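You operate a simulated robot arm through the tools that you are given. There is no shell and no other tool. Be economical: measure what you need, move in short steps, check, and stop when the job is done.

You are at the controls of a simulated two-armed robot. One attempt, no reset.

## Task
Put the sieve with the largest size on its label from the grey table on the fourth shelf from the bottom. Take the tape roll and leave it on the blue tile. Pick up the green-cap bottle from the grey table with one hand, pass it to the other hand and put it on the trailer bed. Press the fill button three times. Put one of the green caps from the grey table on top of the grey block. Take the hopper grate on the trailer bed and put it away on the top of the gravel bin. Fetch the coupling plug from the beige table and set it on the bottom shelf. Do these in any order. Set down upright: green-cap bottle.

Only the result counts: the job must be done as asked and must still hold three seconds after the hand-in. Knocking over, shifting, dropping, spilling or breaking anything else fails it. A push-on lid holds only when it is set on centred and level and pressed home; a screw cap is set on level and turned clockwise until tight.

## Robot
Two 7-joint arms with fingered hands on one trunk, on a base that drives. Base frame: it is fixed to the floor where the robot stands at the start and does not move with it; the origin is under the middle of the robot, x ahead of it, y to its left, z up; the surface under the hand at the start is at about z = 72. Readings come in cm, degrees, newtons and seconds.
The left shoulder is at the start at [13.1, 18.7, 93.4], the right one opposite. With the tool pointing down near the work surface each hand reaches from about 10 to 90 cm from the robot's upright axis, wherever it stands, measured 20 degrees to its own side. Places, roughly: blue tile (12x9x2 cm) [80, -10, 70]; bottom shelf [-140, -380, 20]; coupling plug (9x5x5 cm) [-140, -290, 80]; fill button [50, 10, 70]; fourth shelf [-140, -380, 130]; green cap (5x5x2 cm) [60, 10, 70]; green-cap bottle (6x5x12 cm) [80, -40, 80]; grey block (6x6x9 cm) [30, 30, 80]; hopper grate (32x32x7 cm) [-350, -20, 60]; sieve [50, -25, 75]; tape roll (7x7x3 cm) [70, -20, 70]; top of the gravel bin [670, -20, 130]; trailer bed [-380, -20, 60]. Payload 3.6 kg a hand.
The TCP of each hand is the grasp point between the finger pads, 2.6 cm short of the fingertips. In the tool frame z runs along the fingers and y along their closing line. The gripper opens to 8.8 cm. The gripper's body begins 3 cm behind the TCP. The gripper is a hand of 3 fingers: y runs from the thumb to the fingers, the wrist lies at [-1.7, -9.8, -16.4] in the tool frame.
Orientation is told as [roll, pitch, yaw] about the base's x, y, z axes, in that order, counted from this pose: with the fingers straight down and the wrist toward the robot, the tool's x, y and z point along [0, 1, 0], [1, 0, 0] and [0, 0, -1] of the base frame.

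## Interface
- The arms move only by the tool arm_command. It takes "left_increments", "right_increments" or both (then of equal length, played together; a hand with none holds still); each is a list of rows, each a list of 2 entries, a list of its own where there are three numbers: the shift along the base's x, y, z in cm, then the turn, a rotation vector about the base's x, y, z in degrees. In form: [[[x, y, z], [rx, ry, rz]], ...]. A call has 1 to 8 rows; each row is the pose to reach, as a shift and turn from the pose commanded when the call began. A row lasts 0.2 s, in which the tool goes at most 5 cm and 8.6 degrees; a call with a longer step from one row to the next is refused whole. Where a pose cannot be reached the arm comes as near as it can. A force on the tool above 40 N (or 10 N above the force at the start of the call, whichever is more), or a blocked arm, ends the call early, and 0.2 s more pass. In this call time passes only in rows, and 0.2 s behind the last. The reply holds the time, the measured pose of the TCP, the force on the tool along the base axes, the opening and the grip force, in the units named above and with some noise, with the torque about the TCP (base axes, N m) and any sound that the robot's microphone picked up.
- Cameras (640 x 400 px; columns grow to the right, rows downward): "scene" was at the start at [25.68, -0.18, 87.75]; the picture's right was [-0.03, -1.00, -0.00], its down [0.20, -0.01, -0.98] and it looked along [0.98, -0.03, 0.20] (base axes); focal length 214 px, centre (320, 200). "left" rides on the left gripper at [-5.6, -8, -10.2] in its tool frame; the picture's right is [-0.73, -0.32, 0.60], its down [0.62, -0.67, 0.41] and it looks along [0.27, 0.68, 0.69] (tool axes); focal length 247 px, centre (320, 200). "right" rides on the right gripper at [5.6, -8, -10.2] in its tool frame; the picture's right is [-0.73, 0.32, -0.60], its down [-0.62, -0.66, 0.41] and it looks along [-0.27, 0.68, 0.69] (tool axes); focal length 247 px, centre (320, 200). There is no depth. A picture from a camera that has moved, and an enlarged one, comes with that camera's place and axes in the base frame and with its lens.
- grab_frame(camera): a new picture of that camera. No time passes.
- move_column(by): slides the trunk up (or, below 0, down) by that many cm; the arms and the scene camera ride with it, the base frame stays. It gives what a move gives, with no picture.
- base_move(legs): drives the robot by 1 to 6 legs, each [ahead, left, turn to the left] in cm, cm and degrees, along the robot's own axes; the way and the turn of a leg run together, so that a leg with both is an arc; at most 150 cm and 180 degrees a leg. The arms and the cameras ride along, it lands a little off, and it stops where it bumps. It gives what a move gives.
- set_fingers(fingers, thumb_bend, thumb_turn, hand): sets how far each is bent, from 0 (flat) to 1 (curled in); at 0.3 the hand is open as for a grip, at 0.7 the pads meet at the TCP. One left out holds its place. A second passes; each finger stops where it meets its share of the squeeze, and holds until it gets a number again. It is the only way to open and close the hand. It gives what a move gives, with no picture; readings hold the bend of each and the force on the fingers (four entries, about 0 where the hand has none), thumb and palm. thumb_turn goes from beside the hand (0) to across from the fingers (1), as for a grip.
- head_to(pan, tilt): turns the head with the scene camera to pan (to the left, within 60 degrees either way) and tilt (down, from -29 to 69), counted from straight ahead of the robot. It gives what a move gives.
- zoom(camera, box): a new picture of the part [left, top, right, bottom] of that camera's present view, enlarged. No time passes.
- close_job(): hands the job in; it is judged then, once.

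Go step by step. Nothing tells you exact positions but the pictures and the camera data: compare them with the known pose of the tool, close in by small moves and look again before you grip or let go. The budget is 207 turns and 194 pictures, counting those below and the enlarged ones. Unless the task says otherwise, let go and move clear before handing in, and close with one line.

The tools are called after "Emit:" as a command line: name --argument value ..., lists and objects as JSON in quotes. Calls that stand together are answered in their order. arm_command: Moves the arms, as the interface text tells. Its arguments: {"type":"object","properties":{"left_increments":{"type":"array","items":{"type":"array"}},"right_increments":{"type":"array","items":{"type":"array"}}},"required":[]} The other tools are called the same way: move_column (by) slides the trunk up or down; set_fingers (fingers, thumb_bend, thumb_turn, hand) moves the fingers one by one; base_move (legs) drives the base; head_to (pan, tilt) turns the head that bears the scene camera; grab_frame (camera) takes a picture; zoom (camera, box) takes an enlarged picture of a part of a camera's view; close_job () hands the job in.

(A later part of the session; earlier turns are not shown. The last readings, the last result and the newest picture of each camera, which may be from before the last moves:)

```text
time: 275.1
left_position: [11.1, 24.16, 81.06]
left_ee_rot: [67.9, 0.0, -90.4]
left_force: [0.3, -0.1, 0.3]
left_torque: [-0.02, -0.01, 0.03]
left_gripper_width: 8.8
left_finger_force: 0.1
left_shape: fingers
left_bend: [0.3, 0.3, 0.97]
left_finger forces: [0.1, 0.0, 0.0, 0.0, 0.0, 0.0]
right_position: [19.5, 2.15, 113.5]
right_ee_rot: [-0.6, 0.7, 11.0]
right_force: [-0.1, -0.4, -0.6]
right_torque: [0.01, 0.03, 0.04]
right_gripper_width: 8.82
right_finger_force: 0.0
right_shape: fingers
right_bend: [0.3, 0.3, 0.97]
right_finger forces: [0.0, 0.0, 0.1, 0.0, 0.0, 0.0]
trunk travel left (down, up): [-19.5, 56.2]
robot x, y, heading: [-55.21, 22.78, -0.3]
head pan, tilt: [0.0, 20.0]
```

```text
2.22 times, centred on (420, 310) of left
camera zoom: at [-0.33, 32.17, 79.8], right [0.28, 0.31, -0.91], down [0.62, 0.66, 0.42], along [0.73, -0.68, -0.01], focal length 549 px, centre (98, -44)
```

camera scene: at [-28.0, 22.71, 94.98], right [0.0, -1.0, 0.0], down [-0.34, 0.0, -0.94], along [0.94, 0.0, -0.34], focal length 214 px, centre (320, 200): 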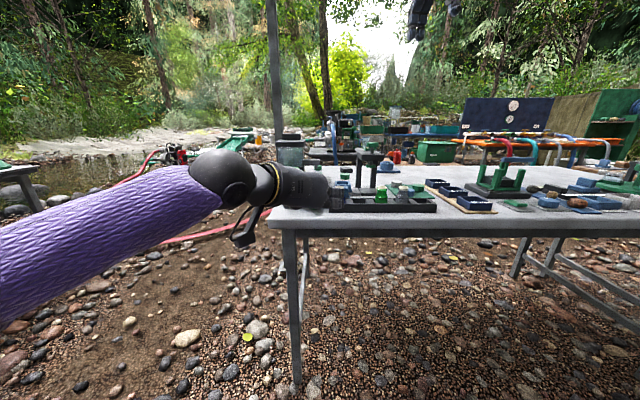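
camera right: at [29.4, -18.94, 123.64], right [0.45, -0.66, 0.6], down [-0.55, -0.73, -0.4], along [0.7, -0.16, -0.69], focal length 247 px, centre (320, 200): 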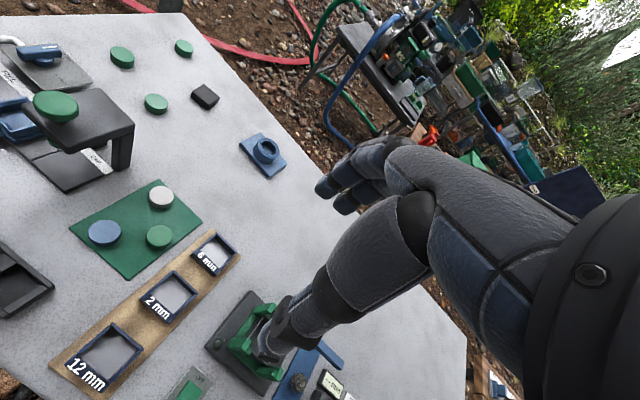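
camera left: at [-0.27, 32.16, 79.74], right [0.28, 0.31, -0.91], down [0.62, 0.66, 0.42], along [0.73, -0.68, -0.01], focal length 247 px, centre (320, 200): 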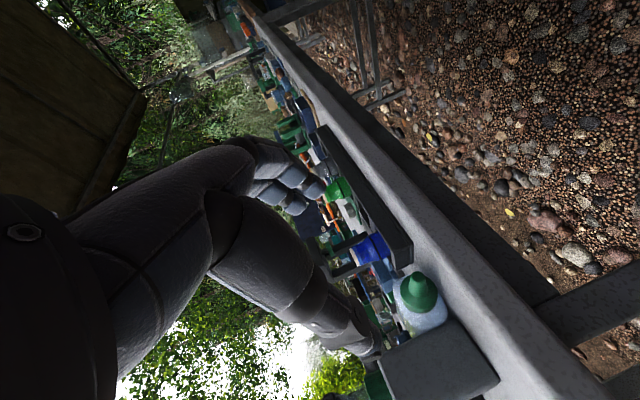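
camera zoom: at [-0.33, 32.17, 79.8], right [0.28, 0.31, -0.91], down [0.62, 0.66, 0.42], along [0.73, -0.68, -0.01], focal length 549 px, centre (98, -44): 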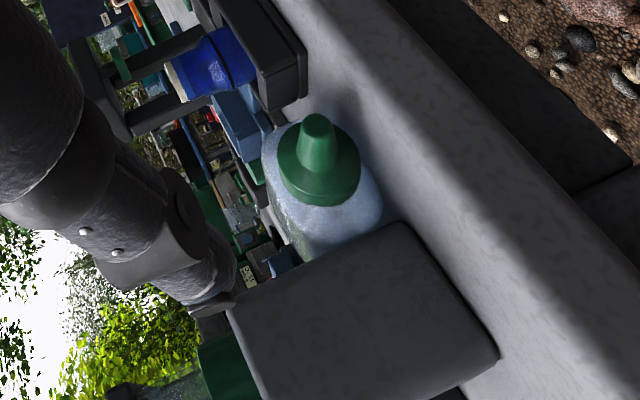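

The cap is at about [25.5..27.5, 24.3], hemmed by block and tray. I narrow the left hand and move in to just before the cap.

Emit:
set_fingers --hand "left" --fingers 0.47 --thumb_bend 0.47

Emit:
arm_command --left_increments '[[[1, 0.1, -2], [0, 0, 0]], [[3, 0.1, -4], [0, 0, 0]], [[5, 0.1, -5.6], [0, 0, 0]], [[8, 0.1, -5.8], [0, 0, 0]]]'

Emit:
zoom --camera "left" --box '[200, 140, 440, 350]'

```text
time: 276.1
left_position: [11.08, 24.08, 81.02]
left_ee_rot: [67.8, 0.0, -90.4]
left_force: [-0.9, -0.1, -0.5]
left_torque: [-0.04, 0.01, 0.0]
left_gripper_width: 5.24
left_finger_force: 0.1
left_shape: fingers
left_bend: [0.47, 0.47, 0.97]
left_finger forces: [0.1, 0.0, 0.0, 0.1, 0.0, 0.0]
right_position: [19.49, 2.04, 113.48]
right_ee_rot: [-0.6, 0.7, 10.9]
right_force: [-0.2, 0.2, 0.2]
right_torque: [0.03, -0.01, -0.03]
right_gripper_width: 8.81
right_finger_force: 0.0
right_shape: fingers
right_bend: [0.3, 0.3, 0.97]
right_finger forces: [0.1, 0.0, 0.1, 0.0, 0.0, 0.0]
trunk travel left (down, up): [-19.5, 56.2]
robot x, y, heading: [-55.3, 22.37, -0.1]
head pan, tilt: [0.0, 20.0]
```

```text
time: 277.1
left_position: [19.1, 24.25, 75.24]
left_ee_rot: [67.8, 0.0, -90.5]
left_force: [0.2, 0.0, -0.4]
left_torque: [0.03, -0.02, 0.02]
left_gripper_width: 5.2
left_finger_force: 0.1
left_shape: fingers
left_bend: [0.47, 0.47, 0.97]
left_finger forces: [0.0, 0.0, 0.0, 0.1, 0.1, 0.0]
right_position: [19.52, 2.05, 113.46]
right_ee_rot: [-0.6, 0.7, 11.0]
right_force: [-0.2, 0.7, -0.6]
right_torque: [-0.01, -0.02, 0.0]
right_gripper_width: 8.84
right_finger_force: 0.1
right_shape: fingers
right_bend: [0.3, 0.3, 0.97]
right_finger forces: [0.1, 0.1, 0.0, 0.1, 0.0, 0.0]
trunk travel left (down, up): [-19.5, 56.2]
robot x, y, heading: [-55.16, 22.47, -0.3]
head pan, tilt: [0.0, 20.0]
```

```text
1.90 times, centred on (320, 245) of left
camera zoom: at [7.66, 32.29, 73.92], right [0.28, 0.31, -0.91], down [0.62, 0.66, 0.42], along [0.73, -0.68, -0.01], focal length 470 px, centre (320, 114)
```

zoom: 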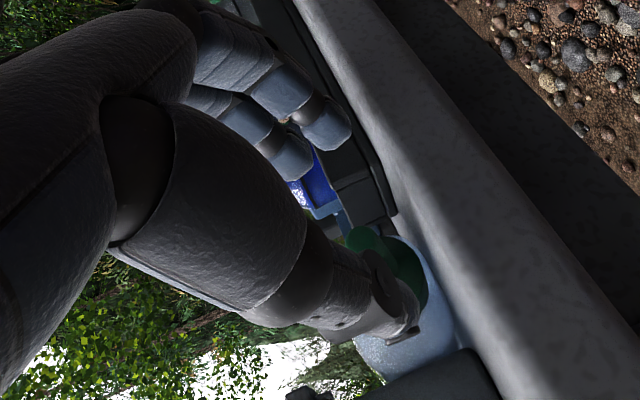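

The nozzle is between thumb and fingers. I go in 5.7 cm and grip.

Emit:
arm_command --left_increments '[[[2, 0.4, -0.1], [0, 0, 0]], [[4, 0.4, -0.2], [0, 0, 0]], [[5, 0.4, -0.3], [0, 0, 0]], [[5.8, 0.4, -0.3], [0, 0, 0]]]'

Emit:
set_fingers --hand "left" --fingers 0.72 --thumb_bend 0.72

Emit:
grab_frame --camera "left"

```text
time: 278.1
left_position: [24.14, 24.73, 75.04]
left_ee_rot: [68.0, -0.2, -90.4]
left_force: [-0.3, -1.2, 0.2]
left_torque: [0.02, 0.01, -0.01]
left_gripper_width: 5.21
left_finger_force: 0.0
left_shape: fingers
left_bend: [0.47, 0.47, 0.97]
left_finger forces: [0.0, 0.0, 0.0, 0.0, 0.1, 0.0]
left hand out of reach, approached as far as the arm can: row 4
right_position: [19.58, 2.23, 113.52]
right_ee_rot: [-0.5, 0.7, 11.0]
right_force: [-0.2, -0.5, -0.6]
right_torque: [-0.01, -0.02, 0.01]
right_gripper_width: 8.81
right_finger_force: 0.1
right_shape: fingers
right_bend: [0.3, 0.3, 0.97]
right_finger forces: [0.1, 0.1, 0.0, 0.1, 0.0, 0.0]
trunk travel left (down, up): [-19.5, 56.2]
robot x, y, heading: [-54.91, 22.81, 0.2]
head pan, tilt: [0.0, 20.0]
```

```text
time: 279.1
left_position: [24.21, 24.71, 75.11]
left_ee_rot: [68.1, -0.1, -90.4]
left_force: [0.3, -1.3, 1.2]
left_torque: [0.0, -0.06, -0.06]
left_gripper_width: 1.72
left_finger_force: 11.1
left_shape: fingers
left_bend: [0.65, 0.62, 0.95]
left_finger forces: [0.0, 11.8, 0.0, 0.0, 10.1, 0.1]
right_position: [19.4, 2.21, 113.44]
right_ee_rot: [-0.7, 0.7, 11.0]
right_force: [0.2, -0.2, 0.3]
right_torque: [-0.01, 0.0, -0.02]
right_gripper_width: 8.81
right_finger_force: 0.2
right_shape: fingers
right_bend: [0.3, 0.3, 0.97]
right_finger forces: [0.0, 0.0, 0.1, 0.0, 0.1, 0.1]
trunk travel left (down, up): [-19.5, 56.2]
robot x, y, heading: [-55.12, 22.99, -0.4]
head pan, tilt: [0.0, 20.0]
```

```text
64 pictures are left
camera left: at [12.66, 32.7, 73.73], right [0.28, 0.31, -0.91], down [0.62, 0.66, 0.42], along [0.73, -0.68, -0.01], focal length 247 px, centre (320, 200)
```

left: 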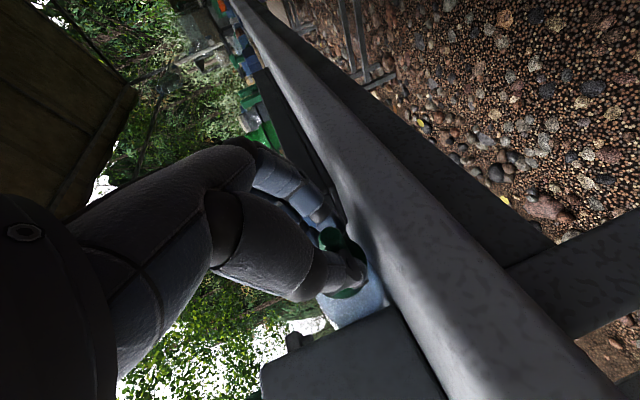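

The arm ran out of reach and caught only the nozzle. I open, draw back, advance the base 8 cm, and try again.

Emit:
set_fingers --hand "left" --fingers 0.47 --thumb_bend 0.47

Emit:
arm_command --left_increments '[[[-3, 0, 0], [0, 0, 0]], [[-6, 0, 0], [0, 0, 0]], [[-9, 0, 0], [0, 0, 0]]]'

Emit:
base_move --legs '[[8, 0, 0]]'

```text
time: 280.1
left_position: [24.21, 24.76, 74.99]
left_ee_rot: [67.9, -0.1, -90.3]
left_force: [0.5, 0.0, -0.4]
left_torque: [0.01, 0.01, 0.0]
left_gripper_width: 5.1
left_finger_force: 0.0
left_shape: fingers
left_bend: [0.47, 0.47, 0.97]
left_finger forces: [0.0, 0.1, 0.1, 0.0, 0.0, 0.0]
right_position: [19.51, 2.0, 113.45]
right_ee_rot: [-0.5, 0.7, 11.0]
right_force: [-0.2, -1.0, -0.2]
right_torque: [-0.01, 0.01, 0.0]
right_gripper_width: 8.83
right_finger_force: 0.0
right_shape: fingers
right_bend: [0.3, 0.3, 0.97]
right_finger forces: [0.1, 0.0, 0.0, 0.0, 0.0, 0.1]
trunk travel left (down, up): [-19.5, 56.2]
robot x, y, heading: [-55.11, 22.5, 0.1]
head pan, tilt: [0.0, 20.0]
```

```text
time: 280.9
left_position: [15.17, 24.72, 74.93]
left_ee_rot: [68.0, -0.2, -90.3]
left_force: [0.1, 0.3, -0.4]
left_torque: [0.02, 0.0, -0.01]
left_gripper_width: 5.08
left_finger_force: 0.1
left_shape: fingers
left_bend: [0.47, 0.47, 0.97]
left_finger forces: [0.1, 0.0, 0.0, 0.0, 0.0, 0.0]
right_position: [19.53, 2.1, 113.54]
right_ee_rot: [-0.6, 0.7, 10.9]
right_force: [0.1, 0.2, -0.3]
right_torque: [-0.04, -0.01, 0.04]
right_gripper_width: 8.85
right_finger_force: 0.0
right_shape: fingers
right_bend: [0.3, 0.3, 0.97]
right_finger forces: [0.1, 0.0, 0.0, 0.0, 0.0, 0.1]
trunk travel left (down, up): [-19.5, 56.2]
robot x, y, heading: [-54.85, 22.79, -0.0]
head pan, tilt: [0.0, 20.0]
```

```text
time: 282.0
left_position: [23.35, 24.67, 74.8]
left_ee_rot: [68.0, -0.1, -90.4]
left_force: [0.6, -0.8, 0.3]
left_torque: [0.01, -0.03, -0.02]
left_gripper_width: 5.11
left_finger_force: 0.0
left_shape: fingers
left_bend: [0.47, 0.47, 0.97]
left_finger forces: [0.0, 0.1, 0.0, 0.1, 0.0, 0.0]
right_position: [27.7, 2.08, 113.36]
right_ee_rot: [-0.7, 0.7, 11.1]
right_force: [0.1, 0.4, -0.2]
right_torque: [0.05, 0.0, -0.01]
right_gripper_width: 8.81
right_finger_force: 0.0
right_shape: fingers
right_bend: [0.3, 0.3, 0.97]
right_finger forces: [0.0, 0.1, 0.1, 0.0, 0.1, 0.0]
trunk travel left (down, up): [-19.5, 56.2]
robot x, y, heading: [-47.29, 22.6, -0.3]
head pan, tilt: [0.0, 20.0]
```

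I advance 2 cm more and look closely.

Emit:
arm_command --left_increments '[[[1, 0, -0.1], [0, 0, 0]], [[2.1, 0, -0.2], [0, 0, 0]]]'

Emit:
zoom --camera "left" --box '[240, 160, 440, 340]'

```text
time: 282.6
left_position: [25.29, 24.72, 74.71]
left_ee_rot: [68.0, -0.1, -90.3]
left_force: [-3.8, 3.7, 0.3]
left_torque: [0.05, 0.04, -0.17]
left_gripper_width: 4.95
left_finger_force: 2.9
left_shape: fingers
left_bend: [0.48, 0.47, 0.97]
left_finger forces: [5.6, 0.0, 0.1, 0.0, 0.1, 0.1]
right_position: [27.7, 2.08, 113.5]
right_ee_rot: [-0.8, 0.7, 11.0]
right_force: [0.3, -1.0, -0.2]
right_torque: [0.02, -0.02, 0.01]
right_gripper_width: 8.81
right_finger_force: 0.0
right_shape: fingers
right_bend: [0.3, 0.3, 0.97]
right_finger forces: [0.0, 0.0, 0.0, 0.1, 0.0, 0.0]
trunk travel left (down, up): [-19.5, 56.2]
robot x, y, heading: [-46.85, 22.86, -0.2]
head pan, tilt: [0.0, 20.0]
```

```text
2.22 times, centred on (340, 250) of left
camera zoom: at [13.81, 32.8, 73.39], right [0.28, 0.32, -0.91], down [0.62, 0.66, 0.42], along [0.73, -0.68, -0.01], focal length 549 px, centre (276, 89)
```

zoom: 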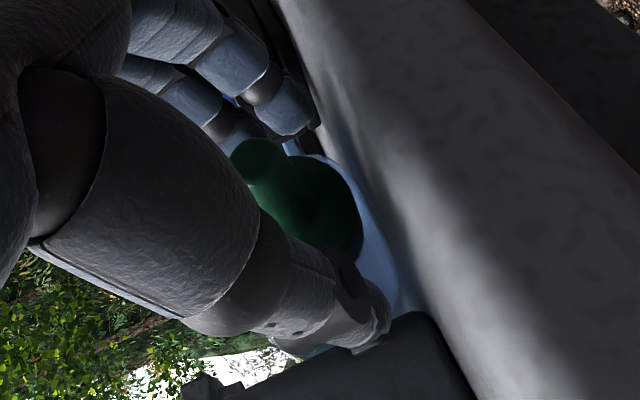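

The cap is now between thumb and fingers. I close and lift slightly.

Emit:
set_fingers --hand "left" --fingers 0.75 --thumb_bend 0.75

Emit:
arm_command --left_increments '[[[-0.3, 0, 1.5], [0, 0, 0]], [[-0.3, 0, 4], [0, 0, 0]], [[-0.3, 0, 8], [0, 0, 0]]]'

Emit:
grab_frame --camera "left"

```text
time: 283.6
left_position: [25.31, 24.5, 74.85]
left_ee_rot: [67.9, -0.3, -90.5]
left_force: [0.3, -1.4, 2.9]
left_torque: [0.01, -0.05, -0.03]
left_gripper_width: 2.54
left_finger_force: 16.7
left_shape: fingers
left_bend: [0.64, 0.58, 0.95]
left_finger forces: [5.4, 13.4, 0.1, 0.1, 14.9, 0.0]
right_position: [27.58, 2.1, 113.4]
right_ee_rot: [-0.7, 0.7, 10.9]
right_force: [-1.1, 0.6, -0.2]
right_torque: [0.02, -0.02, 0.0]
right_gripper_width: 8.84
right_finger_force: 0.1
right_shape: fingers
right_bend: [0.3, 0.3, 0.97]
right_finger forces: [0.0, 0.0, 0.1, 0.0, 0.0, 0.1]
trunk travel left (down, up): [-19.5, 56.2]
robot x, y, heading: [-46.96, 22.94, -0.2]
head pan, tilt: [0.0, 20.0]
```

```text
time: 284.4
left_position: [25.12, 24.53, 82.8]
left_ee_rot: [68.0, -0.1, -90.4]
left_force: [0.1, 0.3, 0.1]
left_torque: [0.0, 0.02, 0.02]
left_gripper_width: 2.49
left_finger_force: 16.6
left_shape: fingers
left_bend: [0.64, 0.58, 0.95]
left_finger forces: [6.6, 10.3, 0.0, 0.0, 15.7, 0.0]
right_position: [27.49, 2.1, 113.45]
right_ee_rot: [-0.5, 0.7, 11.1]
right_force: [-0.4, 0.2, 0.8]
right_torque: [0.01, -0.04, 0.01]
right_gripper_width: 8.82
right_finger_force: 0.0
right_shape: fingers
right_bend: [0.3, 0.3, 0.97]
right_finger forces: [0.1, 0.0, 0.0, 0.1, 0.1, 0.0]
trunk travel left (down, up): [-19.5, 56.2]
robot x, y, heading: [-46.63, 22.71, 0.0]
head pan, tilt: [0.0, 20.0]
```

```text
62 pictures are left
camera left: at [13.51, 32.67, 81.46], right [0.28, 0.31, -0.91], down [0.62, 0.66, 0.42], along [0.73, -0.68, -0.01], focal length 247 px, centre (320, 200)
```

left: 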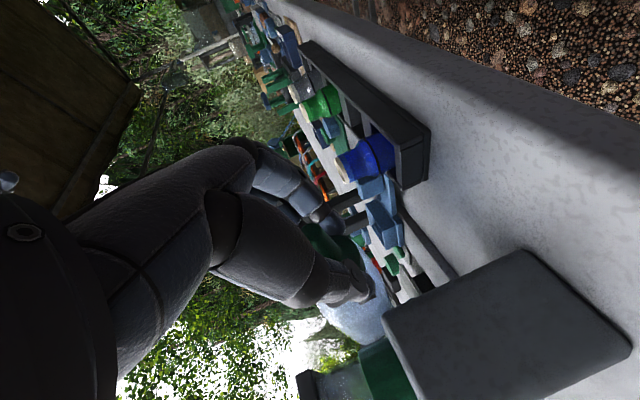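

Firm three-point hold and the bottle is lifted. I raise it clear, back the base away, then turn it upright.

Emit:
arm_command --left_increments '[[[-1, 0, 4], [0, 0, 0]], [[-2, 0, 8], [0, 0, 0]], [[-3, 0, 12], [0, 0, 0]], [[-4, 0, 16], [0, 0, 0]]]'

Emit:
base_move --legs '[[-28, 0, 0]]'

Emit:
arm_command --left_increments '[[[0, 0, 0], [0, 8, 0]], [[0, 0, 0], [0, 16, 0]], [[0, 0, 0], [0, 24, 0]], [[0, 0, 0], [0, 32, 0]], [[0, 0, 0], [0, 40, 0]], [[0, 0, 0], [0, 48, 0]], [[0, 0, 0], [0, 56, 0]], [[0, 0, 0], [0, 64, 0]]]'

Emit:
grab_frame --camera "scene"

```text
time: 285.4
left_position: [21.02, 24.51, 98.81]
left_ee_rot: [67.9, -0.2, -90.5]
left_force: [0.3, -1.2, 0.2]
left_torque: [-0.02, 0.04, -0.04]
left_gripper_width: 2.5
left_finger_force: 16.7
left_shape: fingers
left_bend: [0.65, 0.58, 0.95]
left_finger forces: [6.2, 10.6, 0.1, 0.0, 15.7, 0.0]
right_position: [27.56, 2.11, 113.47]
right_ee_rot: [-0.6, 0.7, 10.9]
right_force: [0.4, 0.1, 0.1]
right_torque: [0.01, 0.02, -0.03]
right_gripper_width: 8.83
right_finger_force: 0.1
right_shape: fingers
right_bend: [0.3, 0.3, 0.97]
right_finger forces: [0.0, 0.0, 0.1, 0.0, 0.1, 0.0]
trunk travel left (down, up): [-19.5, 56.2]
robot x, y, heading: [-47.14, 22.85, -0.1]
head pan, tilt: [0.0, 20.0]
```

```text
time: 287.3
left_position: [-7.01, 24.59, 98.79]
left_ee_rot: [68.0, -0.1, -90.4]
left_force: [-0.4, 0.4, 0.6]
left_torque: [-0.01, 0.03, 0.01]
left_gripper_width: 2.48
left_finger_force: 16.0
left_shape: fingers
left_bend: [0.65, 0.58, 0.95]
left_finger forces: [6.1, 10.4, 0.1, 0.0, 15.7, 0.0]
right_position: [-0.56, 2.18, 113.61]
right_ee_rot: [-0.6, 0.8, 11.0]
right_force: [0.1, 0.4, 0.0]
right_torque: [-0.03, -0.02, -0.04]
right_gripper_width: 8.83
right_finger_force: 0.0
right_shape: fingers
right_bend: [0.3, 0.3, 0.97]
right_finger forces: [0.1, 0.0, 0.1, 0.1, 0.1, 0.0]
trunk travel left (down, up): [-19.5, 56.2]
robot x, y, heading: [-75.01, 22.79, -0.1]
head pan, tilt: [0.0, 20.0]
```

```text
time: 289.1
left_position: [-7.07, 24.44, 98.96]
left_ee_rot: [3.9, -0.4, -90.3]
left_force: [1.0, 0.2, -0.6]
left_torque: [-0.01, -0.03, 0.01]
left_gripper_width: 2.43
left_finger_force: 16.2
left_shape: fingers
left_bend: [0.65, 0.58, 0.94]
left_finger forces: [4.8, 11.7, 0.0, 0.0, 15.5, 0.0]
right_position: [-0.48, 1.96, 113.5]
right_ee_rot: [-0.6, 0.7, 11.0]
right_force: [0.2, 0.2, 0.4]
right_torque: [0.01, 0.04, 0.03]
right_gripper_width: 8.8
right_finger_force: 0.1
right_shape: fingers
right_bend: [0.3, 0.3, 0.97]
right_finger forces: [0.0, 0.0, 0.1, 0.0, 0.0, 0.0]
trunk travel left (down, up): [-19.5, 56.2]
robot x, y, heading: [-74.76, 22.66, -0.1]
head pan, tilt: [0.0, 20.0]
```

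```text
61 pictures are left
camera scene: at [-47.95, 22.67, 95.01], right [0.0, -1.0, 0.0], down [-0.34, 0.0, -0.94], along [0.94, 0.0, -0.34], focal length 214 px, centre (320, 200)
```

scene: 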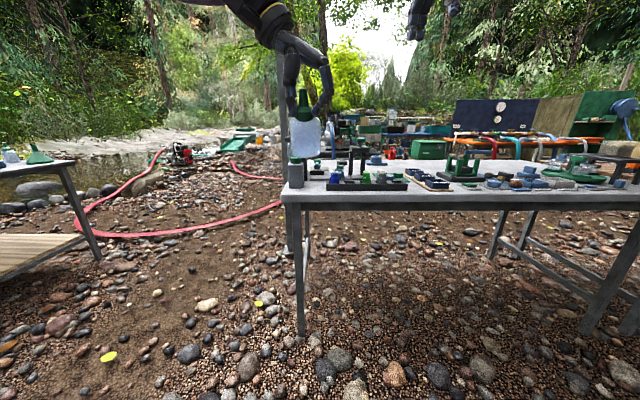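

The bottle hangs upright from the left hand. I now turn the right hand for the body grip as before.

Emit:
arm_command --right_increments '[[[-1, -1, 0], [0, 0, 8]], [[-2, -2, 0], [0, 0, 16]], [[-3, -3, 0], [0, 0, 24]], [[-4, -4, -1], [0, 0, 32]], [[-5, -5, -2], [0, 0, 40]], [[-5, -6, -3], [0, 0, 48]], [[-5, -6, -4], [0, 0, 56]], [[-5, -6, -5], [0, 0, 64]]]'

Emit:
arm_command --right_increments '[[[0, 0, 0], [0, 0, 8]], [[0, 0, 0], [0, 0, 15]], [[-0.5, 0, 0], [-1.05, -8, 15]], [[-1, 0, 0], [-2.1, -15.9, 14.9]], [[-1.5, 0, -0.5], [-3.2, -23.8, 14.8]], [[-2, 0, -1], [-4.2, -31.7, 14.6]], [[-2.5, 0, -1.5], [-5.3, -39.6, 14.3]], [[-3, 0, -2], [-6.3, -47.5, 13.9]]]'

Emit:
arm_command --right_increments '[[[0, 1, -1], [0, -6, 0]], [[-1, 2, -1.5], [0, -12, 0]], [[-2, 4, -2], [0.84, -11.95, 7.95]], [[-3, 6, -3], [1.67, -11.9, 15.9]], [[-4, 8, -4], [2.5, -11.8, 23.9]], [[-4.5, 10, -5], [3.35, -11.7, 31.9]], [[-5, 12, -6], [4.2, -11.5, 39.9]], [[-5, 13, -7], [4.7, -11.4, 44.7]]]'

Emit:
grab_frame --camera "right"

```text
time: 290.9
left_position: [-6.91, 24.49, 98.74]
left_ee_rot: [4.0, -0.5, -90.1]
left_force: [-0.3, -0.4, -0.5]
left_torque: [0.01, 0.02, -0.02]
left_gripper_width: 2.42
left_finger_force: 15.9
left_shape: fingers
left_bend: [0.65, 0.58, 0.94]
left_finger forces: [4.7, 11.6, 0.0, 0.1, 15.5, 0.0]
right_position: [-7.09, -4.0, 107.7]
right_ee_rot: [-0.7, 0.7, 75.1]
right_force: [-1.2, 0.9, 0.4]
right_torque: [-0.03, 0.01, -0.03]
right_gripper_width: 8.84
right_finger_force: 0.0
right_shape: fingers
right_bend: [0.3, 0.3, 0.97]
right_finger forces: [0.0, 0.0, 0.0, 0.0, 0.0, 0.0]
right hand out of reach, approached as far as the arm can: row 1, 2, 3, 4, 5, 7, 8
trunk travel left (down, up): [-19.5, 56.2]
robot x, y, heading: [-74.7, 22.56, -0.2]
head pan, tilt: [0.0, 20.0]
```

```text
time: 292.7
left_position: [-6.96, 24.45, 98.62]
left_ee_rot: [3.9, -0.4, -90.1]
left_force: [0.0, 0.0, -1.0]
left_torque: [-0.01, 0.0, 0.0]
left_gripper_width: 2.41
left_finger_force: 15.5
left_shape: fingers
left_bend: [0.65, 0.58, 0.94]
left_finger forces: [4.7, 11.7, 0.0, 0.0, 15.6, 0.0]
right_position: [-10.21, -3.96, 105.82]
right_ee_rot: [-48.4, 0.5, 89.2]
right_force: [0.0, 0.1, -0.5]
right_torque: [0.03, 0.0, 0.03]
right_gripper_width: 8.79
right_finger_force: 0.2
right_shape: fingers
right_bend: [0.3, 0.3, 0.97]
right_finger forces: [0.1, 0.1, 0.1, 0.1, 0.0, 0.0]
right hand out of reach, approached as far as the arm can: row 1, 2
trunk travel left (down, up): [-19.5, 56.2]
robot x, y, heading: [-74.97, 22.82, -0.3]
head pan, tilt: [0.0, 20.0]
```

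```text
time: 294.5
left_position: [-6.9, 24.47, 98.71]
left_ee_rot: [3.9, -0.4, -90.1]
left_force: [0.1, -0.4, -0.7]
left_torque: [0.01, 0.02, 0.0]
left_gripper_width: 2.42
left_finger_force: 15.8
left_shape: fingers
left_bend: [0.65, 0.58, 0.94]
left_finger forces: [4.8, 11.7, 0.0, 0.0, 15.6, 0.0]
right_position: [-15.03, 8.96, 98.71]
right_ee_rot: [-60.4, 0.3, 134.1]
right_force: [0.3, -0.6, 0.8]
right_torque: [-0.06, 0.02, -0.04]
right_gripper_width: 8.83
right_finger_force: 0.2
right_shape: fingers
right_bend: [0.3, 0.3, 0.97]
right_finger forces: [0.0, 0.0, 0.1, 0.1, 0.0, 0.0]
trunk travel left (down, up): [-19.5, 56.2]
robot x, y, heading: [-75.19, 22.81, 0.0]
head pan, tilt: [0.0, 20.0]
```

```text
60 pictures are left
camera right: at [-17.79, -4.86, 98.85], right [-0.34, 0.12, 0.93], down [0.94, -0.01, 0.34], along [0.05, 0.99, -0.11], focal length 247 px, centre (320, 200)
```

right: 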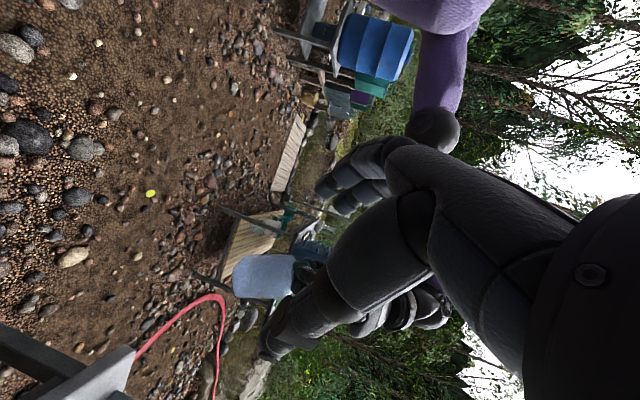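

The bottle still leans about 20° (base forward). I rotate the left hand 21° more to make it plumb.

Emit:
arm_command --left_increments '[[[0, 0, 0], [0, 7, 0]], [[0, 0, 0], [0, 14, 0]], [[0, 0, 0], [0, 21, 0]]]'

Emit:
grab_frame --camera "right"

```text
time: 295.3
left_position: [-12.18, 25.55, 97.87]
left_ee_rot: [-16.9, -0.3, -90.0]
left_force: [-0.6, 0.1, 0.2]
left_torque: [0.03, -0.06, 0.0]
left_gripper_width: 2.4
left_finger_force: 16.9
left_shape: fingers
left_bend: [0.65, 0.58, 0.94]
left_finger forces: [4.8, 12.3, 0.0, 0.0, 15.9, 0.0]
left hand out of reach, approached as far as the arm can: row 1, 2, 3
right_position: [-15.19, 8.74, 98.84]
right_ee_rot: [-60.6, 0.3, 134.0]
right_force: [-0.4, 0.4, 0.3]
right_torque: [-0.01, -0.05, -0.02]
right_gripper_width: 8.81
right_finger_force: 0.1
right_shape: fingers
right_bend: [0.3, 0.3, 0.97]
right_finger forces: [0.1, 0.0, 0.1, 0.0, 0.0, 0.0]
trunk travel left (down, up): [-19.5, 56.2]
robot x, y, heading: [-74.89, 22.87, -0.2]
head pan, tilt: [0.0, 20.0]
```

```text
59 pictures are left
camera right: at [-17.97, -5.1, 98.95], right [-0.34, 0.12, 0.93], down [0.94, -0.02, 0.34], along [0.06, 0.99, -0.11], focal length 247 px, centre (320, 200)
```

right: 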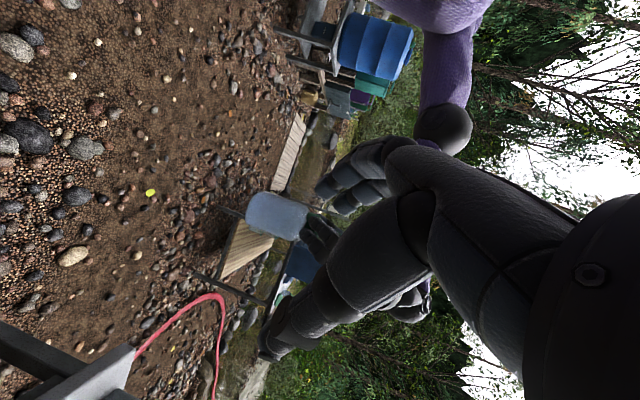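

Nearly plumb (about 8° left). The bottle body centre is about [-12.3,25.5], z 87.5–94. I bring the right hand in along its axis.

Emit:
arm_command --right_increments '[[[-1.5, 3, -1], [0, 0, 0]], [[-3, 6, -2], [0, 0, 0]], [[-4.4, 8.9, -3.3], [0, 0, 0]], [[-2.4, 10.9, -5], [0, 0, 0]], [[0, 13.3, -7], [0, 0, 0]]]'

Emit:
grab_frame --camera "right"

Emit:
grab_frame --camera "left"

```text
time: 296.5
left_position: [-12.08, 25.63, 97.47]
left_ee_rot: [-16.9, -0.4, -89.9]
left_force: [-1.0, -0.2, -0.2]
left_torque: [0.01, 0.02, 0.03]
left_gripper_width: 2.41
left_finger_force: 16.6
left_shape: fingers
left_bend: [0.65, 0.58, 0.94]
left_finger forces: [4.7, 12.2, 0.0, 0.1, 15.9, 0.1]
right_position: [-15.02, 22.29, 91.56]
right_ee_rot: [-60.3, 0.3, 134.0]
right_force: [-0.3, 0.3, 0.1]
right_torque: [0.01, -0.01, -0.01]
right_gripper_width: 8.81
right_finger_force: 0.0
right_shape: fingers
right_bend: [0.3, 0.3, 0.97]
right_finger forces: [0.0, 0.1, 0.0, 0.1, 0.1, 0.1]
trunk travel left (down, up): [-19.5, 56.2]
robot x, y, heading: [-75.32, 22.64, -0.3]
head pan, tilt: [0.0, 20.0]
```

```text
58 pictures are left
camera right: at [-17.79, 8.46, 91.78], right [-0.34, 0.12, 0.93], down [0.94, -0.01, 0.34], along [0.06, 0.99, -0.11], focal length 247 px, centre (320, 200)
```

right: 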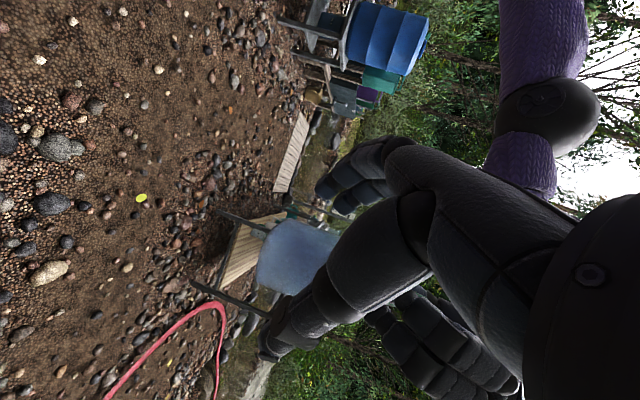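

```text
57 pictures are left
camera left: at [-14.39, 33.76, 109.06], right [-0.88, 0.31, -0.36], down [0.47, 0.66, -0.58], along [0.06, -0.68, -0.73], focal length 247 px, centre (320, 200)
```

left: 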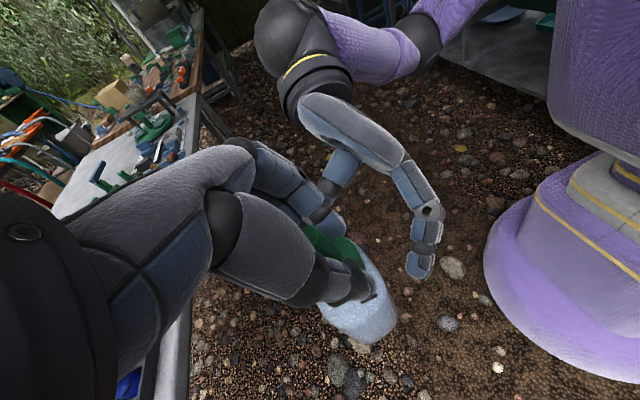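

Aligned. I move the last 4.5 cm in and close the right hand on the body.

Emit:
arm_command --right_increments '[[[1.4, 1.5, -1], [0, 0, 0]], [[2.7, 3.0, -1.8], [0, 0, 0]]]'

Emit:
set_fingers --hand "right" --fingers 0.65 --thumb_bend 0.65

Emit:
grab_frame --camera "right"

```text
time: 297.1
left_position: [-11.96, 25.74, 97.58]
left_ee_rot: [-17.0, -0.4, -89.8]
left_force: [-0.4, -0.4, 0.3]
left_torque: [-0.01, 0.02, -0.04]
left_gripper_width: 2.4
left_finger_force: 15.7
left_shape: fingers
left_bend: [0.65, 0.58, 0.94]
left_finger forces: [4.7, 12.2, 0.1, 0.1, 15.8, 0.0]
right_position: [-12.38, 25.29, 89.89]
right_ee_rot: [-60.5, 0.4, 134.0]
right_force: [-0.1, 1.0, -0.3]
right_torque: [0.01, 0.02, -0.02]
right_gripper_width: 8.82
right_finger_force: 0.1
right_shape: fingers
right_bend: [0.3, 0.3, 0.97]
right_finger forces: [0.0, 0.1, 0.0, 0.1, 0.0, 0.0]
trunk travel left (down, up): [-19.5, 56.2]
robot x, y, heading: [-74.77, 22.5, -0.1]
head pan, tilt: [0.0, 20.0]
```

```text
time: 298.1
left_position: [-12.01, 25.55, 97.67]
left_ee_rot: [-17.0, -0.5, -89.9]
left_force: [3.0, -6.8, 2.1]
left_torque: [-0.35, -0.15, -0.06]
left_gripper_width: 2.51
left_finger_force: 18.9
left_shape: fingers
left_bend: [0.64, 0.58, 0.95]
left_finger forces: [3.1, 20.9, 0.0, 0.0, 14.5, 0.0]
right_position: [-12.38, 25.33, 89.98]
right_ee_rot: [-60.3, 0.2, 134.1]
right_force: [-3.0, 6.9, -1.3]
right_torque: [-0.19, -0.05, 0.07]
right_gripper_width: 5.35
right_finger_force: 20.6
right_shape: fingers
right_bend: [0.48, 0.51, 0.97]
right_finger forces: [10.2, 14.1, 0.0, 0.1, 17.2, 0.1]
trunk travel left (down, up): [-19.5, 56.2]
robot x, y, heading: [-74.85, 22.57, -0.0]
head pan, tilt: [0.0, 20.0]
```

```text
56 pictures are left
camera right: at [-15.13, 11.47, 90.04], right [-0.34, 0.12, 0.93], down [0.94, -0.01, 0.34], along [0.05, 0.99, -0.11], focal length 247 px, centre (320, 200)
```

right: 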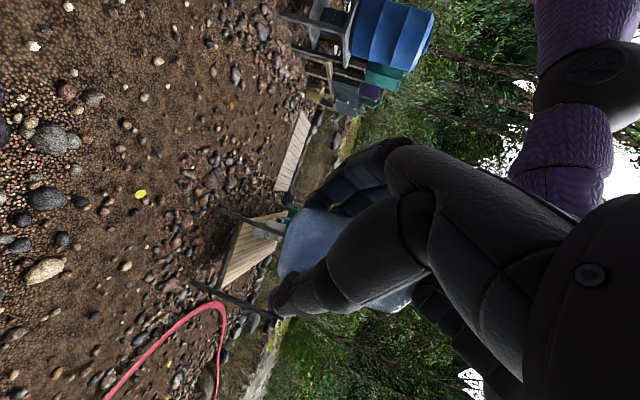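

The right hand holds the body firmly. I open the left hand and lift it away.

Emit:
set_fingers --hand "left" --fingers 0.3 --thumb_bend 0.3

Emit:
arm_command --left_increments '[[[0.8, 0, 3], [0, 0, 0]], [[2, 0, 7], [0, 0, 0]], [[3, 1, 11], [0, 0, 0]], [[3, 4, 13], [0, 0, 0]]]'

Emit:
grab_frame --camera "scene"

```text
time: 299.1
left_position: [-11.96, 25.68, 97.56]
left_ee_rot: [-17.0, -0.5, -89.8]
left_force: [-0.9, 3.5, -0.5]
left_torque: [0.03, -0.02, -0.04]
left_gripper_width: 8.68
left_finger_force: 0.1
left_shape: fingers
left_bend: [0.31, 0.3, 0.97]
left_finger forces: [0.1, 0.0, 0.0, 0.0, 0.0, 0.0]
right_position: [-12.46, 25.24, 89.92]
right_ee_rot: [-60.4, 0.2, 133.9]
right_force: [0.2, -2.6, 1.2]
right_torque: [0.15, 0.0, 0.03]
right_gripper_width: 5.33
right_finger_force: 19.0
right_shape: fingers
right_bend: [0.48, 0.51, 0.96]
right_finger forces: [11.2, 7.2, 0.0, 0.1, 19.2, 0.0]
trunk travel left (down, up): [-19.5, 56.2]
robot x, y, heading: [-74.99, 23.02, -0.3]
head pan, tilt: [0.0, 20.0]
```

```text
time: 300.1
left_position: [-13.6, 29.07, 108.04]
left_ee_rot: [-17.2, -0.5, -89.9]
left_force: [0.0, -0.9, -0.1]
left_torque: [-0.03, -0.01, 0.03]
left_gripper_width: 8.83
left_finger_force: 0.0
left_shape: fingers
left_bend: [0.3, 0.3, 0.97]
left_finger forces: [0.0, 0.0, 0.1, 0.1, 0.0, 0.0]
left hand out of reach, approached as far as the arm can: row 1, 2, 3, 4
right_position: [-12.33, 25.3, 89.86]
right_ee_rot: [-60.4, 0.1, 134.0]
right_force: [0.1, 0.6, 0.1]
right_torque: [0.0, -0.02, -0.04]
right_gripper_width: 5.31
right_finger_force: 18.6
right_shape: fingers
right_bend: [0.48, 0.51, 0.96]
right_finger forces: [11.3, 7.1, 0.0, 0.1, 19.3, 0.1]
trunk travel left (down, up): [-19.5, 56.2]
robot x, y, heading: [-74.92, 22.93, -0.1]
head pan, tilt: [0.0, 20.0]
```

```text
55 pictures are left
camera scene: at [-47.87, 22.68, 94.97], right [0.0, -1.0, 0.0], down [-0.34, 0.0, -0.94], along [0.94, 0.0, -0.34], focal length 214 px, centre (320, 200)
```

scene: 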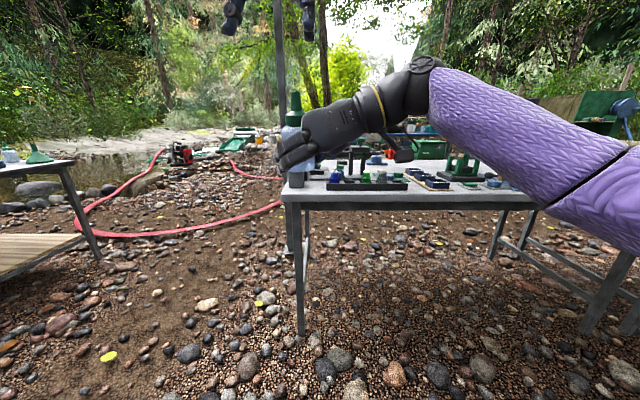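

The bottle is secure in the right hand. I restore the left hand's posture and then drive out and turn to face the trailer side.

Emit:
arm_command --left_increments '[[[2, 2, 0], [0, -8, 0]], [[4, 4, 0], [0, -17, 0]]]'

Emit:
arm_command --left_increments '[[[1, 1, 0], [0, 0, 8]], [[2, 2, 0], [0, 0, 16]], [[3, 3, 0], [0, 0, 24]], [[4, 4, 0], [0, 0, 32]], [[4, 5, 0], [0, 0, 40]], [[4, 6, 0], [0, 0, 48]], [[4, 7, 0], [0, 0, 56]], [[4, 8, 0], [0, 0, 64]]]'

Emit:
base_move --legs '[[0, 62, 0], [0, 0, 180]]'

Emit:
head_to --pan 15 --tilt 10

Emit:
grab_frame --camera "scene"

```text
refused: row 2 steps farther than a row can; nothing moved
```

```text
time: 301.9
left_position: [-2.15, 37.34, 112.04]
left_ee_rot: [-17.1, -0.4, -25.8]
left_force: [-0.6, 0.0, 0.3]
left_torque: [0.01, 0.01, 0.04]
left_gripper_width: 8.81
left_finger_force: 0.1
left_shape: fingers
left_bend: [0.3, 0.3, 0.97]
left_finger forces: [0.0, 0.0, 0.0, 0.0, 0.0, 0.0]
left hand out of reach, approached as far as the arm can: row 1, 2, 3, 4, 5, 6, 7, 8
right_position: [-12.33, 25.31, 89.89]
right_ee_rot: [-60.5, 0.2, 133.9]
right_force: [0.2, 0.1, -1.1]
right_torque: [0.02, -0.03, 0.0]
right_gripper_width: 5.35
right_finger_force: 18.7
right_shape: fingers
right_bend: [0.48, 0.51, 0.96]
right_finger forces: [11.3, 7.2, 0.0, 0.1, 19.3, 0.2]
trunk travel left (down, up): [-19.5, 56.2]
robot x, y, heading: [-75.06, 22.68, -0.0]
head pan, tilt: [0.0, 20.0]
```

```text
time: 312.8
left_position: [-147.5, 69.48, 111.91]
left_ee_rot: [-17.1, -0.4, 154.3]
left_force: [0.6, 1.1, -1.4]
left_torque: [0.0, 0.0, -0.02]
left_gripper_width: 8.82
left_finger_force: 0.1
left_shape: fingers
left_bend: [0.3, 0.3, 0.97]
left_finger forces: [0.0, 0.1, 0.0, 0.1, 0.0, 0.1]
right_position: [-137.21, 81.55, 89.84]
right_ee_rot: [-60.4, 0.4, -45.7]
right_force: [-0.7, 0.2, 0.0]
right_torque: [0.02, 0.0, 0.01]
right_gripper_width: 5.26
right_finger_force: 17.5
right_shape: fingers
right_bend: [0.49, 0.51, 0.96]
right_finger forces: [9.4, 8.1, 0.0, 0.0, 18.2, 0.0]
trunk travel left (down, up): [-19.5, 56.2]
robot x, y, heading: [-74.78, 84.56, -179.9]
head pan, tilt: [0.0, 20.0]
```

```text
time: 313.5
left_position: [-147.48, 69.49, 111.96]
left_ee_rot: [-17.1, -0.5, 154.3]
left_force: [-0.4, 0.3, -0.2]
left_torque: [0.0, -0.02, 0.01]
left_gripper_width: 8.81
left_finger_force: 0.0
left_shape: fingers
left_bend: [0.3, 0.3, 0.97]
left_finger forces: [0.0, 0.0, 0.1, 0.2, 0.0, 0.0]
right_position: [-137.22, 81.52, 89.76]
right_ee_rot: [-60.4, 0.3, -45.7]
right_force: [-0.3, -0.5, -0.2]
right_torque: [0.04, -0.03, -0.01]
right_gripper_width: 5.24
right_finger_force: 17.9
right_shape: fingers
right_bend: [0.49, 0.51, 0.96]
right_finger forces: [9.3, 8.2, 0.0, 0.1, 18.1, 0.0]
trunk travel left (down, up): [-19.5, 56.2]
robot x, y, heading: [-74.53, 84.79, -179.8]
head pan, tilt: [15.0, 10.0]
```

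```text
54 pictures are left
camera scene: at [-101.4, 82.07, 96.61], right [-0.26, 0.97, 0.0], down [0.17, 0.05, -0.98], along [-0.95, -0.26, -0.17], focal length 214 px, centre (320, 200)
```

scene: 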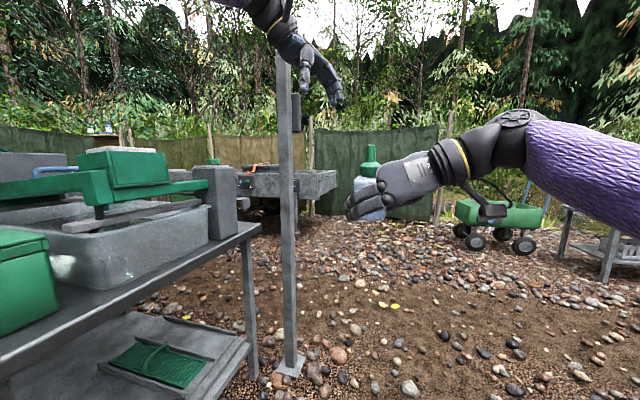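

There is a post at about [-181,45]; the trailer is beyond it. I shift right to pass it and move on.

Emit:
base_move --legs '[[0, -22, 0], [150, 0, 0], [20, 0, 0]]'

Emit:
head_to --pan 40 --tilt 20

Emit:
grab_frame --camera "scene"

```text
time: 323.4
left_position: [-317.35, 96.34, 111.86]
left_ee_rot: [-17.2, -0.3, 152.7]
left_force: [0.1, -0.1, -0.6]
left_torque: [0.02, 0.03, 0.01]
left_gripper_width: 8.84
left_finger_force: 0.0
left_shape: fingers
left_bend: [0.3, 0.3, 0.97]
left_finger forces: [0.0, 0.0, 0.1, 0.1, 0.0, 0.1]
right_position: [-306.73, 108.06, 89.9]
right_ee_rot: [-60.4, 0.2, -47.3]
right_force: [0.0, -0.2, -0.7]
right_torque: [0.01, -0.02, 0.04]
right_gripper_width: 5.27
right_finger_force: 17.6
right_shape: fingers
right_bend: [0.49, 0.51, 0.96]
right_finger forces: [9.4, 8.1, 0.0, 0.1, 18.2, 0.0]
trunk travel left (down, up): [-19.5, 56.2]
robot x, y, heading: [-243.9, 109.38, 178.4]
head pan, tilt: [15.0, 10.0]
```

```text
time: 324.3
left_position: [-317.33, 96.35, 111.89]
left_ee_rot: [-17.1, -0.4, 152.6]
left_force: [-0.5, 0.2, -0.2]
left_torque: [0.04, 0.01, -0.04]
left_gripper_width: 8.81
left_finger_force: 0.1
left_shape: fingers
left_bend: [0.3, 0.3, 0.97]
left_finger forces: [0.1, 0.1, 0.0, 0.0, 0.0, 0.0]
right_position: [-306.48, 108.17, 89.95]
right_ee_rot: [-60.4, 0.3, -47.4]
right_force: [0.0, 0.3, -0.3]
right_torque: [-0.01, -0.01, -0.01]
right_gripper_width: 5.25
right_finger_force: 17.9
right_shape: fingers
right_bend: [0.49, 0.51, 0.96]
right_finger forces: [9.3, 8.1, 0.0, 0.1, 18.1, 0.0]
trunk travel left (down, up): [-19.5, 56.2]
robot x, y, heading: [-244.23, 109.17, 178.6]
head pan, tilt: [40.0, 20.0]
```

```text
53 pictures are left
camera scene: at [-269.02, 103.88, 94.99], right [-0.62, 0.78, 0.0], down [0.27, 0.21, -0.94], along [-0.74, -0.58, -0.34], focal length 214 px, centre (320, 200)
```

scene: 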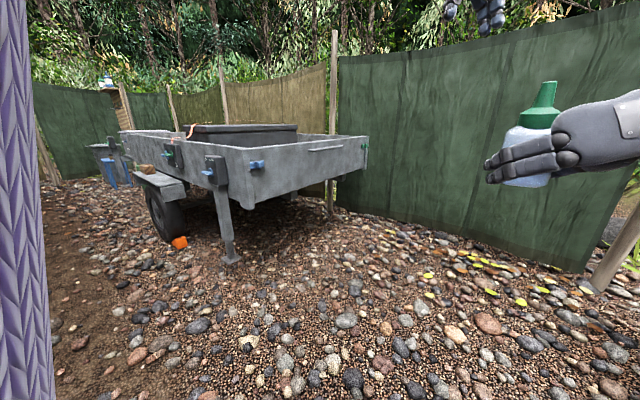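

The trailer is ahead-left; rim about z 78, bed about 58. I move to face its long side and look into the bed.

Emit:
base_move --legs '[[-12, 0, 1.5], [0, 125, 0]]'

Emit:
head_to --pan 0 --tilt 20

Emit:
grab_frame --camera "scene"

Emit:
grab_frame --camera "left"

```text
time: 331.4
left_position: [-304.49, -31.09, 111.96]
left_ee_rot: [-17.1, -0.3, 154.5]
left_force: [0.0, -0.2, 1.4]
left_torque: [-0.01, 0.01, -0.05]
left_gripper_width: 8.83
left_finger_force: 0.1
left_shape: fingers
left_bend: [0.3, 0.3, 0.97]
left_finger forces: [0.1, 0.1, 0.0, 0.0, 0.1, 0.0]
right_position: [-294.29, -18.99, 89.85]
right_ee_rot: [-60.4, 0.3, -45.5]
right_force: [0.1, -0.7, 0.0]
right_torque: [0.02, 0.01, -0.03]
right_gripper_width: 5.26
right_finger_force: 18.3
right_shape: fingers
right_bend: [0.49, 0.51, 0.96]
right_finger forces: [9.4, 8.1, 0.0, 0.0, 18.1, 0.0]
trunk travel left (down, up): [-19.5, 56.2]
robot x, y, heading: [-231.56, -16.39, -179.7]
head pan, tilt: [40.0, 20.0]
```

```text
time: 332.5
left_position: [-304.55, -31.19, 112.01]
left_ee_rot: [-17.0, -0.4, 154.5]
left_force: [0.1, -0.3, 0.0]
left_torque: [-0.04, 0.0, -0.02]
left_gripper_width: 8.83
left_finger_force: 0.1
left_shape: fingers
left_bend: [0.3, 0.3, 0.97]
left_finger forces: [0.1, 0.1, 0.0, 0.0, 0.0, 0.0]
right_position: [-294.27, -18.9, 89.9]
right_ee_rot: [-60.4, 0.2, -45.6]
right_force: [-0.3, 0.1, -0.5]
right_torque: [0.01, 0.02, -0.02]
right_gripper_width: 5.28
right_finger_force: 18.3
right_shape: fingers
right_bend: [0.49, 0.51, 0.96]
right_finger forces: [9.5, 8.1, 0.0, 0.0, 18.2, 0.1]
trunk travel left (down, up): [-19.5, 56.2]
robot x, y, heading: [-231.78, -15.92, -179.9]
head pan, tilt: [0.0, 20.0]
```

```text
52 pictures are left
camera scene: at [-258.79, -15.94, 94.99], right [-0.01, 1.0, 0.0], down [0.34, 0.0, -0.94], along [-0.94, -0.01, -0.34], focal length 214 px, centre (320, 200)
```

scene: 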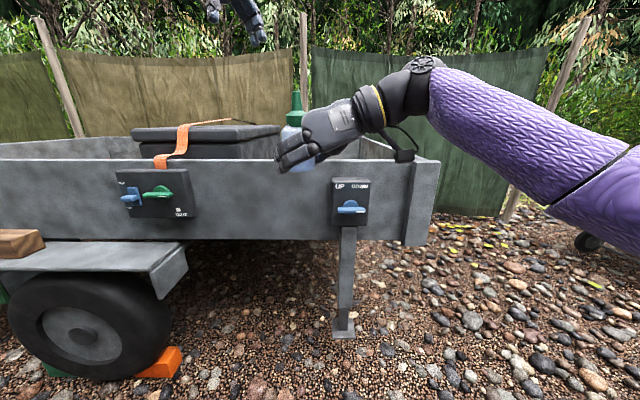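

```text
51 pictures are left
camera left: at [-296.16, -32.42, 123.44], right [0.66, 0.66, -0.36], down [0.39, -0.71, -0.58], along [-0.64, 0.24, -0.73], focal length 247 px, centre (320, 200)
```

left: 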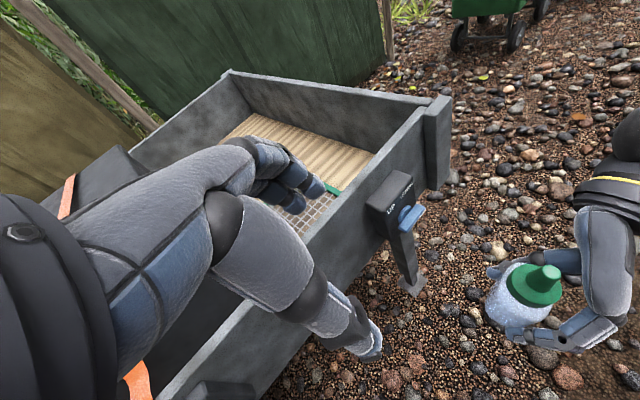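

I see the bed: the grate lies at about [-352,-20], free wooden floor at about [-365,8], rim z 78, tailgate at y 25. I turn the right hand 45° so its wrist comes behind the bottle.

Emit:
arm_command --right_increments '[[[0, 1, 0.5], [0, 0, -7.5]], [[0, 2, 1], [0, 0, -15]], [[0, 3, 1.5], [0, 0, -22.5]], [[0, 4, 2], [0, 0, -30]], [[0, 5, 2.5], [0, 0, -37.5]], [[0, 6, 3], [0, 0, -45]]]'

Emit:
head_to --pan 0 --tilt 5

Emit:
grab_frame --camera "right"

Emit:
grab_frame --camera "scene"

```text
time: 333.9
left_position: [-304.54, -31.09, 112.03]
left_ee_rot: [-17.1, -0.4, 154.5]
left_force: [-0.1, -0.3, -0.4]
left_torque: [0.03, 0.06, 0.01]
left_gripper_width: 8.82
left_finger_force: 0.0
left_shape: fingers
left_bend: [0.3, 0.3, 0.97]
left_finger forces: [0.0, 0.1, 0.1, 0.1, 0.1, 0.0]
right_position: [-294.22, -12.81, 92.86]
right_ee_rot: [-60.4, 0.3, -90.6]
right_force: [1.2, -0.7, -0.2]
right_torque: [0.02, 0.01, 0.02]
right_gripper_width: 5.26
right_finger_force: 17.7
right_shape: fingers
right_bend: [0.49, 0.51, 0.96]
right_finger forces: [8.8, 8.9, 0.0, 0.0, 18.2, 0.0]
trunk travel left (down, up): [-19.5, 56.2]
robot x, y, heading: [-231.93, -15.86, -179.8]
head pan, tilt: [0.0, 20.0]
```

```text
time: 334.7
left_position: [-304.55, -31.05, 111.88]
left_ee_rot: [-17.1, -0.4, 154.5]
left_force: [0.3, -0.4, 0.0]
left_torque: [-0.01, 0.01, -0.04]
left_gripper_width: 8.83
left_finger_force: 0.1
left_shape: fingers
left_bend: [0.3, 0.3, 0.97]
left_finger forces: [0.0, 0.0, 0.1, 0.0, 0.0, 0.0]
right_position: [-294.24, -12.9, 92.98]
right_ee_rot: [-60.4, 0.3, -90.6]
right_force: [0.3, -0.9, 0.1]
right_torque: [-0.01, -0.01, 0.01]
right_gripper_width: 5.24
right_finger_force: 18.7
right_shape: fingers
right_bend: [0.49, 0.51, 0.96]
right_finger forces: [8.9, 8.8, 0.1, 0.1, 18.2, 0.0]
trunk travel left (down, up): [-19.5, 56.2]
robot x, y, heading: [-231.66, -16.04, -179.7]
head pan, tilt: [0.0, 5.0]
```

```text
50 pictures are left
camera right: at [-282.44, -5.0, 93.07], right [0.16, -0.32, 0.93], down [-0.66, 0.67, 0.34], along [-0.74, -0.67, -0.11], focal length 247 px, centre (320, 200)
```

right: 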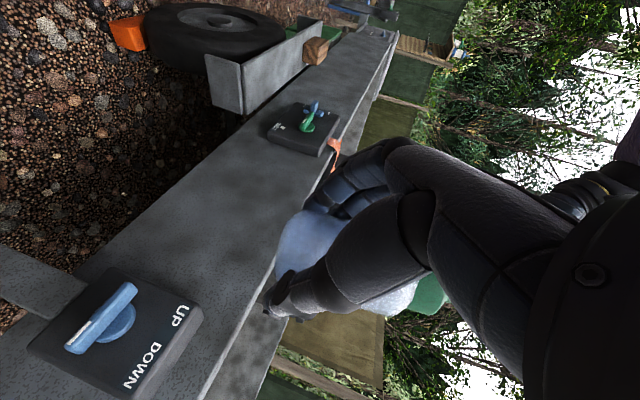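

```text
49 pictures are left
camera scene: at [-258.66, -15.93, 97.41], right [-0.01, 1.0, 0.0], down [0.09, 0.0, -1.0], along [-1.0, -0.01, -0.09], focal length 214 px, centre (320, 200)
```

scene: 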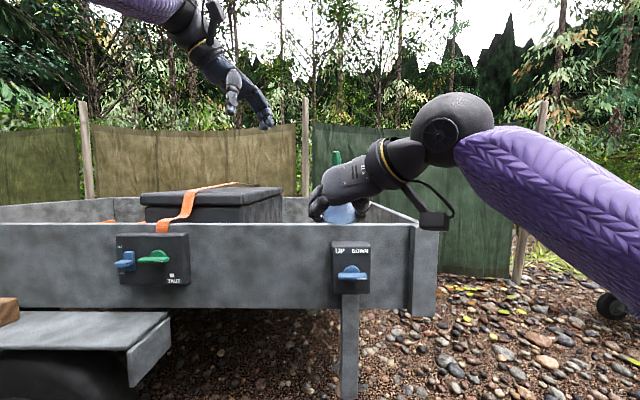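

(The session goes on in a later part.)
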